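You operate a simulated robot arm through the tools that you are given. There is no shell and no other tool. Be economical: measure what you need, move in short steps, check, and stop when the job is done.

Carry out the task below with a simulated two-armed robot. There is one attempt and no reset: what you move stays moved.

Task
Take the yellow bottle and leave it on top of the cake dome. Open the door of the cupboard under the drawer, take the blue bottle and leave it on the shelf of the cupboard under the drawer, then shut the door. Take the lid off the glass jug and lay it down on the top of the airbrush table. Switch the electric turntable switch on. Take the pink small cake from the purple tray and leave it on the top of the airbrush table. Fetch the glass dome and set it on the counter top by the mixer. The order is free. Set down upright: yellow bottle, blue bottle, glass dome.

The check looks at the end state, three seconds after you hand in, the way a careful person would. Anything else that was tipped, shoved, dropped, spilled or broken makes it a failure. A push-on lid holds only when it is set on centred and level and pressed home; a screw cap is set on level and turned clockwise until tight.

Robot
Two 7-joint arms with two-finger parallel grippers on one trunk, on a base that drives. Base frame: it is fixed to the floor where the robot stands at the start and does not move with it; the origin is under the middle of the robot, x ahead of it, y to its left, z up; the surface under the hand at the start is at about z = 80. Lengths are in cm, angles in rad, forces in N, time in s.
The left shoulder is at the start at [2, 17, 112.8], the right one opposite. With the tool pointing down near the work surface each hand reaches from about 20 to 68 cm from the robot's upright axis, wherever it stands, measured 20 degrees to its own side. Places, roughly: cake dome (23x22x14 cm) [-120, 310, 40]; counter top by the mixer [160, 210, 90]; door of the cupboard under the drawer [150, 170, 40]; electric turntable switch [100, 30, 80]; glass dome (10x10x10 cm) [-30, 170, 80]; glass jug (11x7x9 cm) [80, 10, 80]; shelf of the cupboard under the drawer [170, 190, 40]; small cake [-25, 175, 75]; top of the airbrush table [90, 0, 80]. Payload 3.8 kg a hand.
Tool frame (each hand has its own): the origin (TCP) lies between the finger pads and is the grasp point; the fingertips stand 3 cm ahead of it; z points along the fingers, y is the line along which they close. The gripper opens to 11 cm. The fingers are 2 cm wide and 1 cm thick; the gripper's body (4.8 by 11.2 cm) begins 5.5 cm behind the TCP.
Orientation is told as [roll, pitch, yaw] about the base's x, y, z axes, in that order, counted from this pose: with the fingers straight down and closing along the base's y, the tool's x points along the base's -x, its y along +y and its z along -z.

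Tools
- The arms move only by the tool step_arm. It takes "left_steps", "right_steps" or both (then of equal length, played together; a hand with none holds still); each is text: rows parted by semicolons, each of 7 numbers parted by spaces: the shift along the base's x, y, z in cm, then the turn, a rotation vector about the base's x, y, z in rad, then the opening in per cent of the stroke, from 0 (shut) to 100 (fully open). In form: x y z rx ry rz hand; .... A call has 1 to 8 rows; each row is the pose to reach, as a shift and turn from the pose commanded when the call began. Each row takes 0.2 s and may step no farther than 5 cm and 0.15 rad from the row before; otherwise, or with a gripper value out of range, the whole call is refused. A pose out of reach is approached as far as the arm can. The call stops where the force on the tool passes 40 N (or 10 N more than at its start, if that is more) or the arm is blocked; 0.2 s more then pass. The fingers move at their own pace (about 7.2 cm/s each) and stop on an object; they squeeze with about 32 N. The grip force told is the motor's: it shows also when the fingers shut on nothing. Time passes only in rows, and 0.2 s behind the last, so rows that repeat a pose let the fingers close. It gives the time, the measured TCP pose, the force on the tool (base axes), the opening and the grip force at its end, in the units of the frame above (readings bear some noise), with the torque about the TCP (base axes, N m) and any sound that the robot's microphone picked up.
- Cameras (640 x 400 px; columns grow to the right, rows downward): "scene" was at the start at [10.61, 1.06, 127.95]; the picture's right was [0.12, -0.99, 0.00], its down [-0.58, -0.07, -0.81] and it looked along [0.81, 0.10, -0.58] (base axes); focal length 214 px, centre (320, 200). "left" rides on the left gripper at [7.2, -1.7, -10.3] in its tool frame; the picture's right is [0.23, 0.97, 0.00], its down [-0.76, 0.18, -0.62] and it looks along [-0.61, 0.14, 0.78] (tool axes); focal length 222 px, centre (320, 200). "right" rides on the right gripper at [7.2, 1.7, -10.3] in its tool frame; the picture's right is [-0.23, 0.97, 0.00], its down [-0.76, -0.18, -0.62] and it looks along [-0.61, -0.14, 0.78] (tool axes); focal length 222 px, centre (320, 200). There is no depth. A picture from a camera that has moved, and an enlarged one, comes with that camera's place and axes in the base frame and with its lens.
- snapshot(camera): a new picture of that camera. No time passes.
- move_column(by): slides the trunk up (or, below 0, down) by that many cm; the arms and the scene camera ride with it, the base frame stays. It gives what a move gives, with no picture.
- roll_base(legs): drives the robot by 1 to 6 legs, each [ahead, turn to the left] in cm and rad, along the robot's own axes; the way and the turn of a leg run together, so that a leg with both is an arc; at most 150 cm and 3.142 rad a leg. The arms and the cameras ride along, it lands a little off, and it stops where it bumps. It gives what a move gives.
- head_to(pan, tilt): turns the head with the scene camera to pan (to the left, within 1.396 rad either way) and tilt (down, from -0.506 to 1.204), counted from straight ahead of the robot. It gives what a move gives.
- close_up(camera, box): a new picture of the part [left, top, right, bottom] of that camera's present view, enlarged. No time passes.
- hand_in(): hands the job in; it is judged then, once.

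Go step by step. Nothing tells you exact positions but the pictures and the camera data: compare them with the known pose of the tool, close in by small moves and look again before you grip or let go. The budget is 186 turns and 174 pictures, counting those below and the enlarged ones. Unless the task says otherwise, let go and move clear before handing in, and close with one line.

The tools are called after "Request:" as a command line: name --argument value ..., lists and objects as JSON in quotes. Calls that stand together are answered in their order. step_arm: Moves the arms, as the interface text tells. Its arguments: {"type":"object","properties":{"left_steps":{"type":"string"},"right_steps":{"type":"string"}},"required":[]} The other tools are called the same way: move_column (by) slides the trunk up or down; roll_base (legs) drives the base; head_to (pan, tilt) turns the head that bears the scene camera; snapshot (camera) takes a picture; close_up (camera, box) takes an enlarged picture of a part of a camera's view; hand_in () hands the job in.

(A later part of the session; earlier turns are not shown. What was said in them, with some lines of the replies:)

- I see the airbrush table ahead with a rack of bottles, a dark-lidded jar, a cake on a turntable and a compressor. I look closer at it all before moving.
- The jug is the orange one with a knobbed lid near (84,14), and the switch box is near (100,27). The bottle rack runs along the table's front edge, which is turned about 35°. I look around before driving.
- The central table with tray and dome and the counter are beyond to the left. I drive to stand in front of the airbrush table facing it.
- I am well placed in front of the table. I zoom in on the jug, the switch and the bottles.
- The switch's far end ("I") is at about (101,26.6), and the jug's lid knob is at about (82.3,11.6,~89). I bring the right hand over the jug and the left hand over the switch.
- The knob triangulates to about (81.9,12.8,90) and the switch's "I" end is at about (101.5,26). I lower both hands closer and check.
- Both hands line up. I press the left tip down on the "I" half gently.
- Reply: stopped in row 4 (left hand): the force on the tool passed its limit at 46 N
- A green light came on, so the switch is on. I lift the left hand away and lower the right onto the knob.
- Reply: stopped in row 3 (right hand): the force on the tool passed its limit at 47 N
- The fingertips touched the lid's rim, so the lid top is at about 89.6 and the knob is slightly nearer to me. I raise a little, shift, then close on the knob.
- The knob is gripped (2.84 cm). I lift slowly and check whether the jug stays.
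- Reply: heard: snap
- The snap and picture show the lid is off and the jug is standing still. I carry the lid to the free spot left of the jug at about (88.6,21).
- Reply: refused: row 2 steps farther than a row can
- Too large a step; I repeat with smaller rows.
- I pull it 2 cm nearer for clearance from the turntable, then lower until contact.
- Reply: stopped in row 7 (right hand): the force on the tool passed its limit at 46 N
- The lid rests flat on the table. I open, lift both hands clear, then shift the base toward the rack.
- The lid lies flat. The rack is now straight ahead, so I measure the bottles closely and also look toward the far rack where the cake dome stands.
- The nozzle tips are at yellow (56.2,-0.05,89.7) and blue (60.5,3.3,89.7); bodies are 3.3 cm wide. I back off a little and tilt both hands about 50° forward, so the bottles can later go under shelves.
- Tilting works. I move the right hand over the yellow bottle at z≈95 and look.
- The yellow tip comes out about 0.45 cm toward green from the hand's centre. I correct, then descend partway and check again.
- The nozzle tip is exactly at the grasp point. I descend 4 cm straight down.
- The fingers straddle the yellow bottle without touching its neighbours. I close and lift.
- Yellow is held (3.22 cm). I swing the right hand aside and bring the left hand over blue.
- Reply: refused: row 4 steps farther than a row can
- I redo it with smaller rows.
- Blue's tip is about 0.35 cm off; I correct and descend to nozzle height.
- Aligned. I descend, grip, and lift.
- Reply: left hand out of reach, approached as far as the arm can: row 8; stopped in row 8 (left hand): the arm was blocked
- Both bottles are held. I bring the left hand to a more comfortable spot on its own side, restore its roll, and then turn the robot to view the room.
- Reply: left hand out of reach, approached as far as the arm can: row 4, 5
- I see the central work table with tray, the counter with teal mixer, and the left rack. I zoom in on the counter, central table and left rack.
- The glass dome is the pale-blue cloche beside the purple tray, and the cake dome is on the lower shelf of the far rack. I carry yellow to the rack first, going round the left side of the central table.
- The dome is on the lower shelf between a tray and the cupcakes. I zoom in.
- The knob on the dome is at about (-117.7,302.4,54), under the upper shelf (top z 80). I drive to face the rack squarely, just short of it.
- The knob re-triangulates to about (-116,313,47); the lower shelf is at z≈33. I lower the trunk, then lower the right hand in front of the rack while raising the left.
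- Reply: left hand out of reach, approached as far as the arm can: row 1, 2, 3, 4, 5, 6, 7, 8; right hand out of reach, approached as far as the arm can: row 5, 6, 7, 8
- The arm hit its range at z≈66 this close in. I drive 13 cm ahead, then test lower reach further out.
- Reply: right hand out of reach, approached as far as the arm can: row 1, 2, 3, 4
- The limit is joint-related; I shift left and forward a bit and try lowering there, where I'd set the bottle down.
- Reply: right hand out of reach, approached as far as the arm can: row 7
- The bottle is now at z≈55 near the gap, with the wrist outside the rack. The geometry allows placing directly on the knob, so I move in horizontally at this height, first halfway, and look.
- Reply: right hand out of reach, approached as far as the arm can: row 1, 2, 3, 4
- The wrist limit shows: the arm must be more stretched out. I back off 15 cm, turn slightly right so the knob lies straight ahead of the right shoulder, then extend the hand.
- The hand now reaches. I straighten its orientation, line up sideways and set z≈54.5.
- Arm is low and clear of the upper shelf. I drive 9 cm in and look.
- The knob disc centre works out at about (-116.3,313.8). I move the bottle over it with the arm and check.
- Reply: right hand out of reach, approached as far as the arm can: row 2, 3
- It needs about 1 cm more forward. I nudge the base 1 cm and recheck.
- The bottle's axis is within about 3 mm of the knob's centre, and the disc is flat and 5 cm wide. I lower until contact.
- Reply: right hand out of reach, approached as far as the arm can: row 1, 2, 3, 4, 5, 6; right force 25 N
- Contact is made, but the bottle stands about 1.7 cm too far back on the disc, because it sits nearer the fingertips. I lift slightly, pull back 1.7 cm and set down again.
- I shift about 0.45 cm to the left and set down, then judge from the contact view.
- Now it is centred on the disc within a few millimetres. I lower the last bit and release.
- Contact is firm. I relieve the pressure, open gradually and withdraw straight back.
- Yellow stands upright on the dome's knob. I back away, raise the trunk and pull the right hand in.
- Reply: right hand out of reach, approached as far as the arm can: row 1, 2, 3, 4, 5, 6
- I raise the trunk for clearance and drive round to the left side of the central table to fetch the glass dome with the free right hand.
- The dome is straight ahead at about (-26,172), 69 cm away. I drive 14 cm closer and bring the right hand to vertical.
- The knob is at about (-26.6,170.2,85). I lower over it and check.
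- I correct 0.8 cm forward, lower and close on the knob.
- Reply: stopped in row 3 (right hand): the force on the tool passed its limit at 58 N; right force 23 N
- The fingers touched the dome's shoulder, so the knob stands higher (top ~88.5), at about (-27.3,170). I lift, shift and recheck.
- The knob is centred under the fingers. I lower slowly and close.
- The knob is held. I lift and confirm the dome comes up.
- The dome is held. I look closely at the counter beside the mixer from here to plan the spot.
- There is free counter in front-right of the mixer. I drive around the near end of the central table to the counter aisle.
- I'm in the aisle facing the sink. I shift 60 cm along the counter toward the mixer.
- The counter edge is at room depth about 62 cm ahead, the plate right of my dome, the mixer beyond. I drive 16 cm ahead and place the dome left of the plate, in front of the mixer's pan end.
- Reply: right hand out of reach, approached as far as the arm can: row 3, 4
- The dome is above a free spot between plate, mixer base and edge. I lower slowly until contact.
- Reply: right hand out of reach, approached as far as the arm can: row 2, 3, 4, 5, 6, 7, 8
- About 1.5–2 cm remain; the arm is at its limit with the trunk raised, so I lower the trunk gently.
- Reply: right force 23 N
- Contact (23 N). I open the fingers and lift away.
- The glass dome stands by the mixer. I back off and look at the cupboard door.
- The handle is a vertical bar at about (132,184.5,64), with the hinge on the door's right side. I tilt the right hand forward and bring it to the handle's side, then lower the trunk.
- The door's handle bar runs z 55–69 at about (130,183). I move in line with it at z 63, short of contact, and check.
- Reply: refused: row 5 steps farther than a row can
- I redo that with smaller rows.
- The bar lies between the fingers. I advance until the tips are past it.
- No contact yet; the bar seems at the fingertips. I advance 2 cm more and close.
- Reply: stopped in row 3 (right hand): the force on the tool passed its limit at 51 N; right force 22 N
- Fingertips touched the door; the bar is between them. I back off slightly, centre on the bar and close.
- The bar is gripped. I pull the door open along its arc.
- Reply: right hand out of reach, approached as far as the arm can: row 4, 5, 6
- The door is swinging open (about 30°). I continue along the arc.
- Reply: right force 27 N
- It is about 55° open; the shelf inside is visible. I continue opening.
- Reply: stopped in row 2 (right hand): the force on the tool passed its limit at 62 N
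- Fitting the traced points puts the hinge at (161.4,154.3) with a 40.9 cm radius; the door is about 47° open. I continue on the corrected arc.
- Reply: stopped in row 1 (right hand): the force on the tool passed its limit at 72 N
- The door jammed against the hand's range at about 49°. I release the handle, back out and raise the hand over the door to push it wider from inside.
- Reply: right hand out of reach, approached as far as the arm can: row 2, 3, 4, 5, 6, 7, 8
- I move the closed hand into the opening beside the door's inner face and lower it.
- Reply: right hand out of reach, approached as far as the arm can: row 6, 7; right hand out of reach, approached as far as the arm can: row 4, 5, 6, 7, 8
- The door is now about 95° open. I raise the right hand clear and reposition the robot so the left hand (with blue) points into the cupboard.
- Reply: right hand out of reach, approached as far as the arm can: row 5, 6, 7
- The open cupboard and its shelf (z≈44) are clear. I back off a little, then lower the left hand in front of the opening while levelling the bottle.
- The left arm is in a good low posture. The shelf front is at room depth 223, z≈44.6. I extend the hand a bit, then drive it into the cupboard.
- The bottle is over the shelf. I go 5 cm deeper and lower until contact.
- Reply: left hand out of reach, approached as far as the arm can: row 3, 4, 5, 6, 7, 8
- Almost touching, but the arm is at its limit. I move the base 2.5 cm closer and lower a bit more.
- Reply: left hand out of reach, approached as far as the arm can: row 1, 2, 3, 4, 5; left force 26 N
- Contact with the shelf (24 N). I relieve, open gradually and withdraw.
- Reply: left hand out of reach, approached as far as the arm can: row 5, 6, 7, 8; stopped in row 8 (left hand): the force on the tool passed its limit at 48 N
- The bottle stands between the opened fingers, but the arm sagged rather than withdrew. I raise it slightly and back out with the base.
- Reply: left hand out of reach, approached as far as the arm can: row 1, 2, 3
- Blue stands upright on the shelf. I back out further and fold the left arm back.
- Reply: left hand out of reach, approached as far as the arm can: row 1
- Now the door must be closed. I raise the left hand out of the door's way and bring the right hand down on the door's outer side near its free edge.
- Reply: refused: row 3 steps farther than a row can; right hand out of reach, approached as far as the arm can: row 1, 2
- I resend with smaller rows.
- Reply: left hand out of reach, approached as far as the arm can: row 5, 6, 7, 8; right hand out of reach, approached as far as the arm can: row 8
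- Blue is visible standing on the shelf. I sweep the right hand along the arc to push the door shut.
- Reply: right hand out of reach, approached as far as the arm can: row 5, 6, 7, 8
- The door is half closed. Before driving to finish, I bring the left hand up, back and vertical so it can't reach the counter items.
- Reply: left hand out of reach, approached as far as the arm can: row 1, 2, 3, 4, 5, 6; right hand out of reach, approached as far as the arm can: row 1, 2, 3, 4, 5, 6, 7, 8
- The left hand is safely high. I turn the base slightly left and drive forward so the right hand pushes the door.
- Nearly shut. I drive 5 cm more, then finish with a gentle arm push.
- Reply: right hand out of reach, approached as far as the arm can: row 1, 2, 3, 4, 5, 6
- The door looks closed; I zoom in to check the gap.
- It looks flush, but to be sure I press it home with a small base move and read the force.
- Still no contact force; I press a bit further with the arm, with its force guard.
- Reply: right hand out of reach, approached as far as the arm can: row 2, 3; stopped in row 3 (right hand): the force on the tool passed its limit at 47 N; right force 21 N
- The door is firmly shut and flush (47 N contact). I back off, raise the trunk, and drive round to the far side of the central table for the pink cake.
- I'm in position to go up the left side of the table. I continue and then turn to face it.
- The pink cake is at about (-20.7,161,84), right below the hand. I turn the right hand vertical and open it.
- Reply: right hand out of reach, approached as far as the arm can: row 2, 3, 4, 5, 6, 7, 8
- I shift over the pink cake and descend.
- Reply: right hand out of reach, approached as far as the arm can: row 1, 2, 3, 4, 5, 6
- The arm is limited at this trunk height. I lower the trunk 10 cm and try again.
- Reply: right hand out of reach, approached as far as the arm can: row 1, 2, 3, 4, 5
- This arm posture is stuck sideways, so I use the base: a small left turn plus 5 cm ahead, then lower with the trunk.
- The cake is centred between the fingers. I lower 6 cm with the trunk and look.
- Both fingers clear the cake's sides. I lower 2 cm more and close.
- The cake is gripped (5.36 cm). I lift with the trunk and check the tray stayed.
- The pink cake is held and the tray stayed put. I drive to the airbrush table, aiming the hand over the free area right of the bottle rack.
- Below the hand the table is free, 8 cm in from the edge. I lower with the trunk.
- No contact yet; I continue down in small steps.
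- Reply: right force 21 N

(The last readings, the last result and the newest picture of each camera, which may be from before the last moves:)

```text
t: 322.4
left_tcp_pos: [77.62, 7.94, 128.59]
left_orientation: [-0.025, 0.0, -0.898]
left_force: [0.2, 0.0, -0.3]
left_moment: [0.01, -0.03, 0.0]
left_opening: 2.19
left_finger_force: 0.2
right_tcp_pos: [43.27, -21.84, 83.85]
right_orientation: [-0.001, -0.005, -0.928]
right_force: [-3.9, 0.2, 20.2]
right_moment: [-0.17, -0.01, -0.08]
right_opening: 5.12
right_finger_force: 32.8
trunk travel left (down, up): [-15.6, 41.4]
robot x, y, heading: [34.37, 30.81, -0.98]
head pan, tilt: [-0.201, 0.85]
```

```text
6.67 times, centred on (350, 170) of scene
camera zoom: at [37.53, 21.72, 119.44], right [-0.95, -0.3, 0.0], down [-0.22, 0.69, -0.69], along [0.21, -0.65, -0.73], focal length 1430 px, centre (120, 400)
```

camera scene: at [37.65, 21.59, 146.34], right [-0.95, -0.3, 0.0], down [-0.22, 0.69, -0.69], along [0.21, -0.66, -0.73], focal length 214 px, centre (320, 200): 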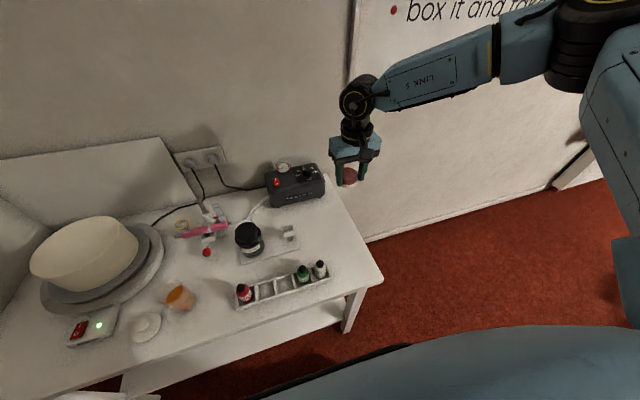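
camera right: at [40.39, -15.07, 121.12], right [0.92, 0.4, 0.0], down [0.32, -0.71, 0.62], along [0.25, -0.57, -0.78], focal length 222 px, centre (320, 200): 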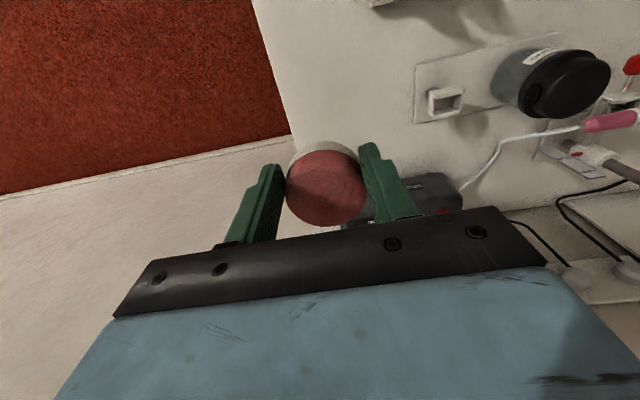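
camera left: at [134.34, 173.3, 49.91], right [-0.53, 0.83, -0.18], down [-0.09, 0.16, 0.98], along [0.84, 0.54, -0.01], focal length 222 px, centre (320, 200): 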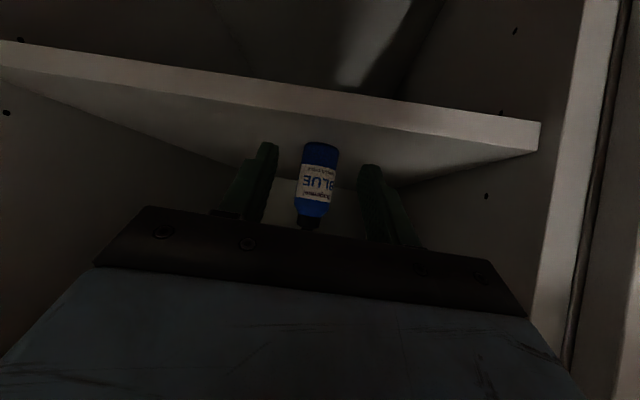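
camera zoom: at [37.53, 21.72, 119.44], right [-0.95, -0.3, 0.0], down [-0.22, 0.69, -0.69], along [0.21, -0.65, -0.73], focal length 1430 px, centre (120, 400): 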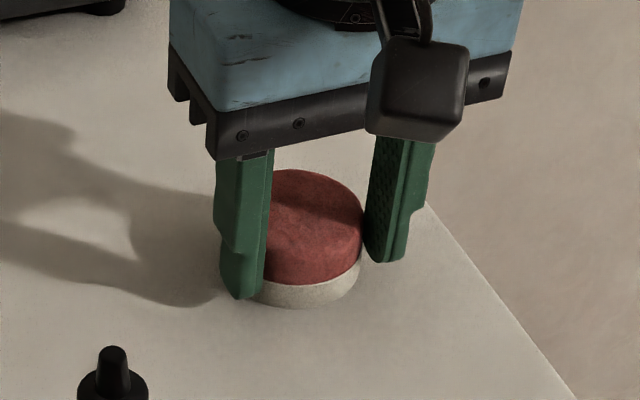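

Contact is made (20 N). I open the fingers and raise the trunk.

Request:
step_arm --right_steps "0 0 0 0 0 0 52; 0 0 0 0 0 0 60; 0 0 0 0 0 0 70; 0 0 0 0 0 0 70"

Request:
move_column --by 22

Request:
snapshot --camera "scene"

Request:
snapshot --camera "right"

```text
t: 323.4
left_tcp_pos: [77.62, 7.9, 128.47]
left_orientation: [-0.026, 0.001, -0.897]
left_force: [-0.6, 0.1, -0.1]
left_moment: [-0.01, -0.02, 0.0]
left_opening: 2.2
left_finger_force: 0.0
right_tcp_pos: [43.33, -21.93, 83.68]
right_orientation: [-0.005, 0.002, -0.927]
right_force: [0.1, -0.5, -0.3]
right_moment: [-0.01, 0.0, 0.03]
right_opening: 7.68
right_finger_force: 0.1
trunk travel left (down, up): [-15.6, 41.4]
robot x, y, heading: [34.16, 30.97, -0.98]
head pan, tilt: [-0.201, 0.85]
```

```text
t: 325.8
left_tcp_pos: [77.68, 7.83, 150.62]
left_orientation: [-0.026, 0.0, -0.897]
left_force: [0.8, 0.0, 0.2]
left_moment: [0.03, -0.03, -0.04]
left_opening: 2.22
left_finger_force: 0.1
right_tcp_pos: [43.25, -21.89, 105.85]
right_orientation: [-0.003, 0.0, -0.927]
right_force: [1.1, 0.0, 0.3]
right_moment: [-0.01, 0.0, -0.03]
right_opening: 7.7
right_finger_force: 0.0
trunk travel left (down, up): [-37.6, 19.4]
robot x, y, heading: [33.6, 30.99, -0.981]
head pan, tilt: [-0.201, 0.85]
```

```text
28 pictures are left
camera scene: at [37.58, 21.59, 141.36], right [-0.95, -0.3, 0.0], down [-0.22, 0.7, -0.68], along [0.2, -0.65, -0.73], focal length 214 px, centre (320, 200)
```

scene: 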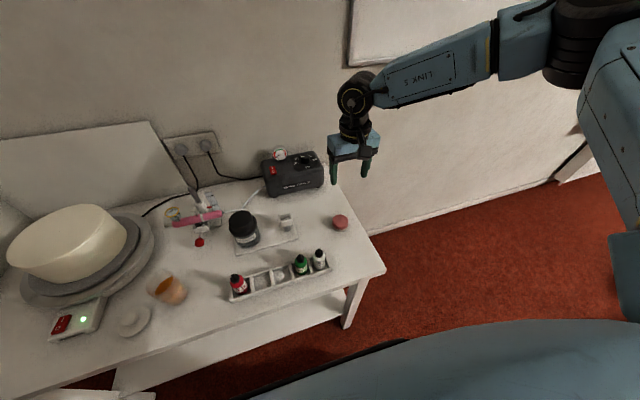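

```text
27 pictures are left
camera right: at [40.38, -15.09, 116.2], right [0.92, 0.4, 0.0], down [0.32, -0.71, 0.62], along [0.25, -0.57, -0.78], focal length 222 px, centre (320, 200)
```

right: 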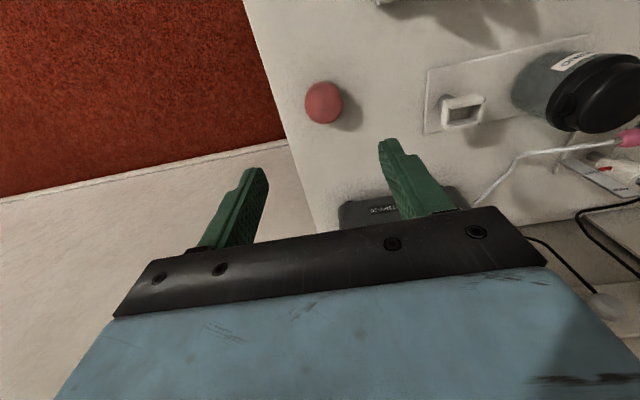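

The pink cake rests on the airbrush table, the turntable light is on, and both hands are clear. Everything asked for is done, so I hand in.

Request:
hand_in

```text
The job is handed in.
```

I completed every step and handed the job in. Yellow is upright on the cake dome's knob, and blue is upright on the cupboard shelf with the door shut. The jug lid and the pink cake are on the airbrush table, the turntable is on, and the glass dome stands on the counter by the mixer.
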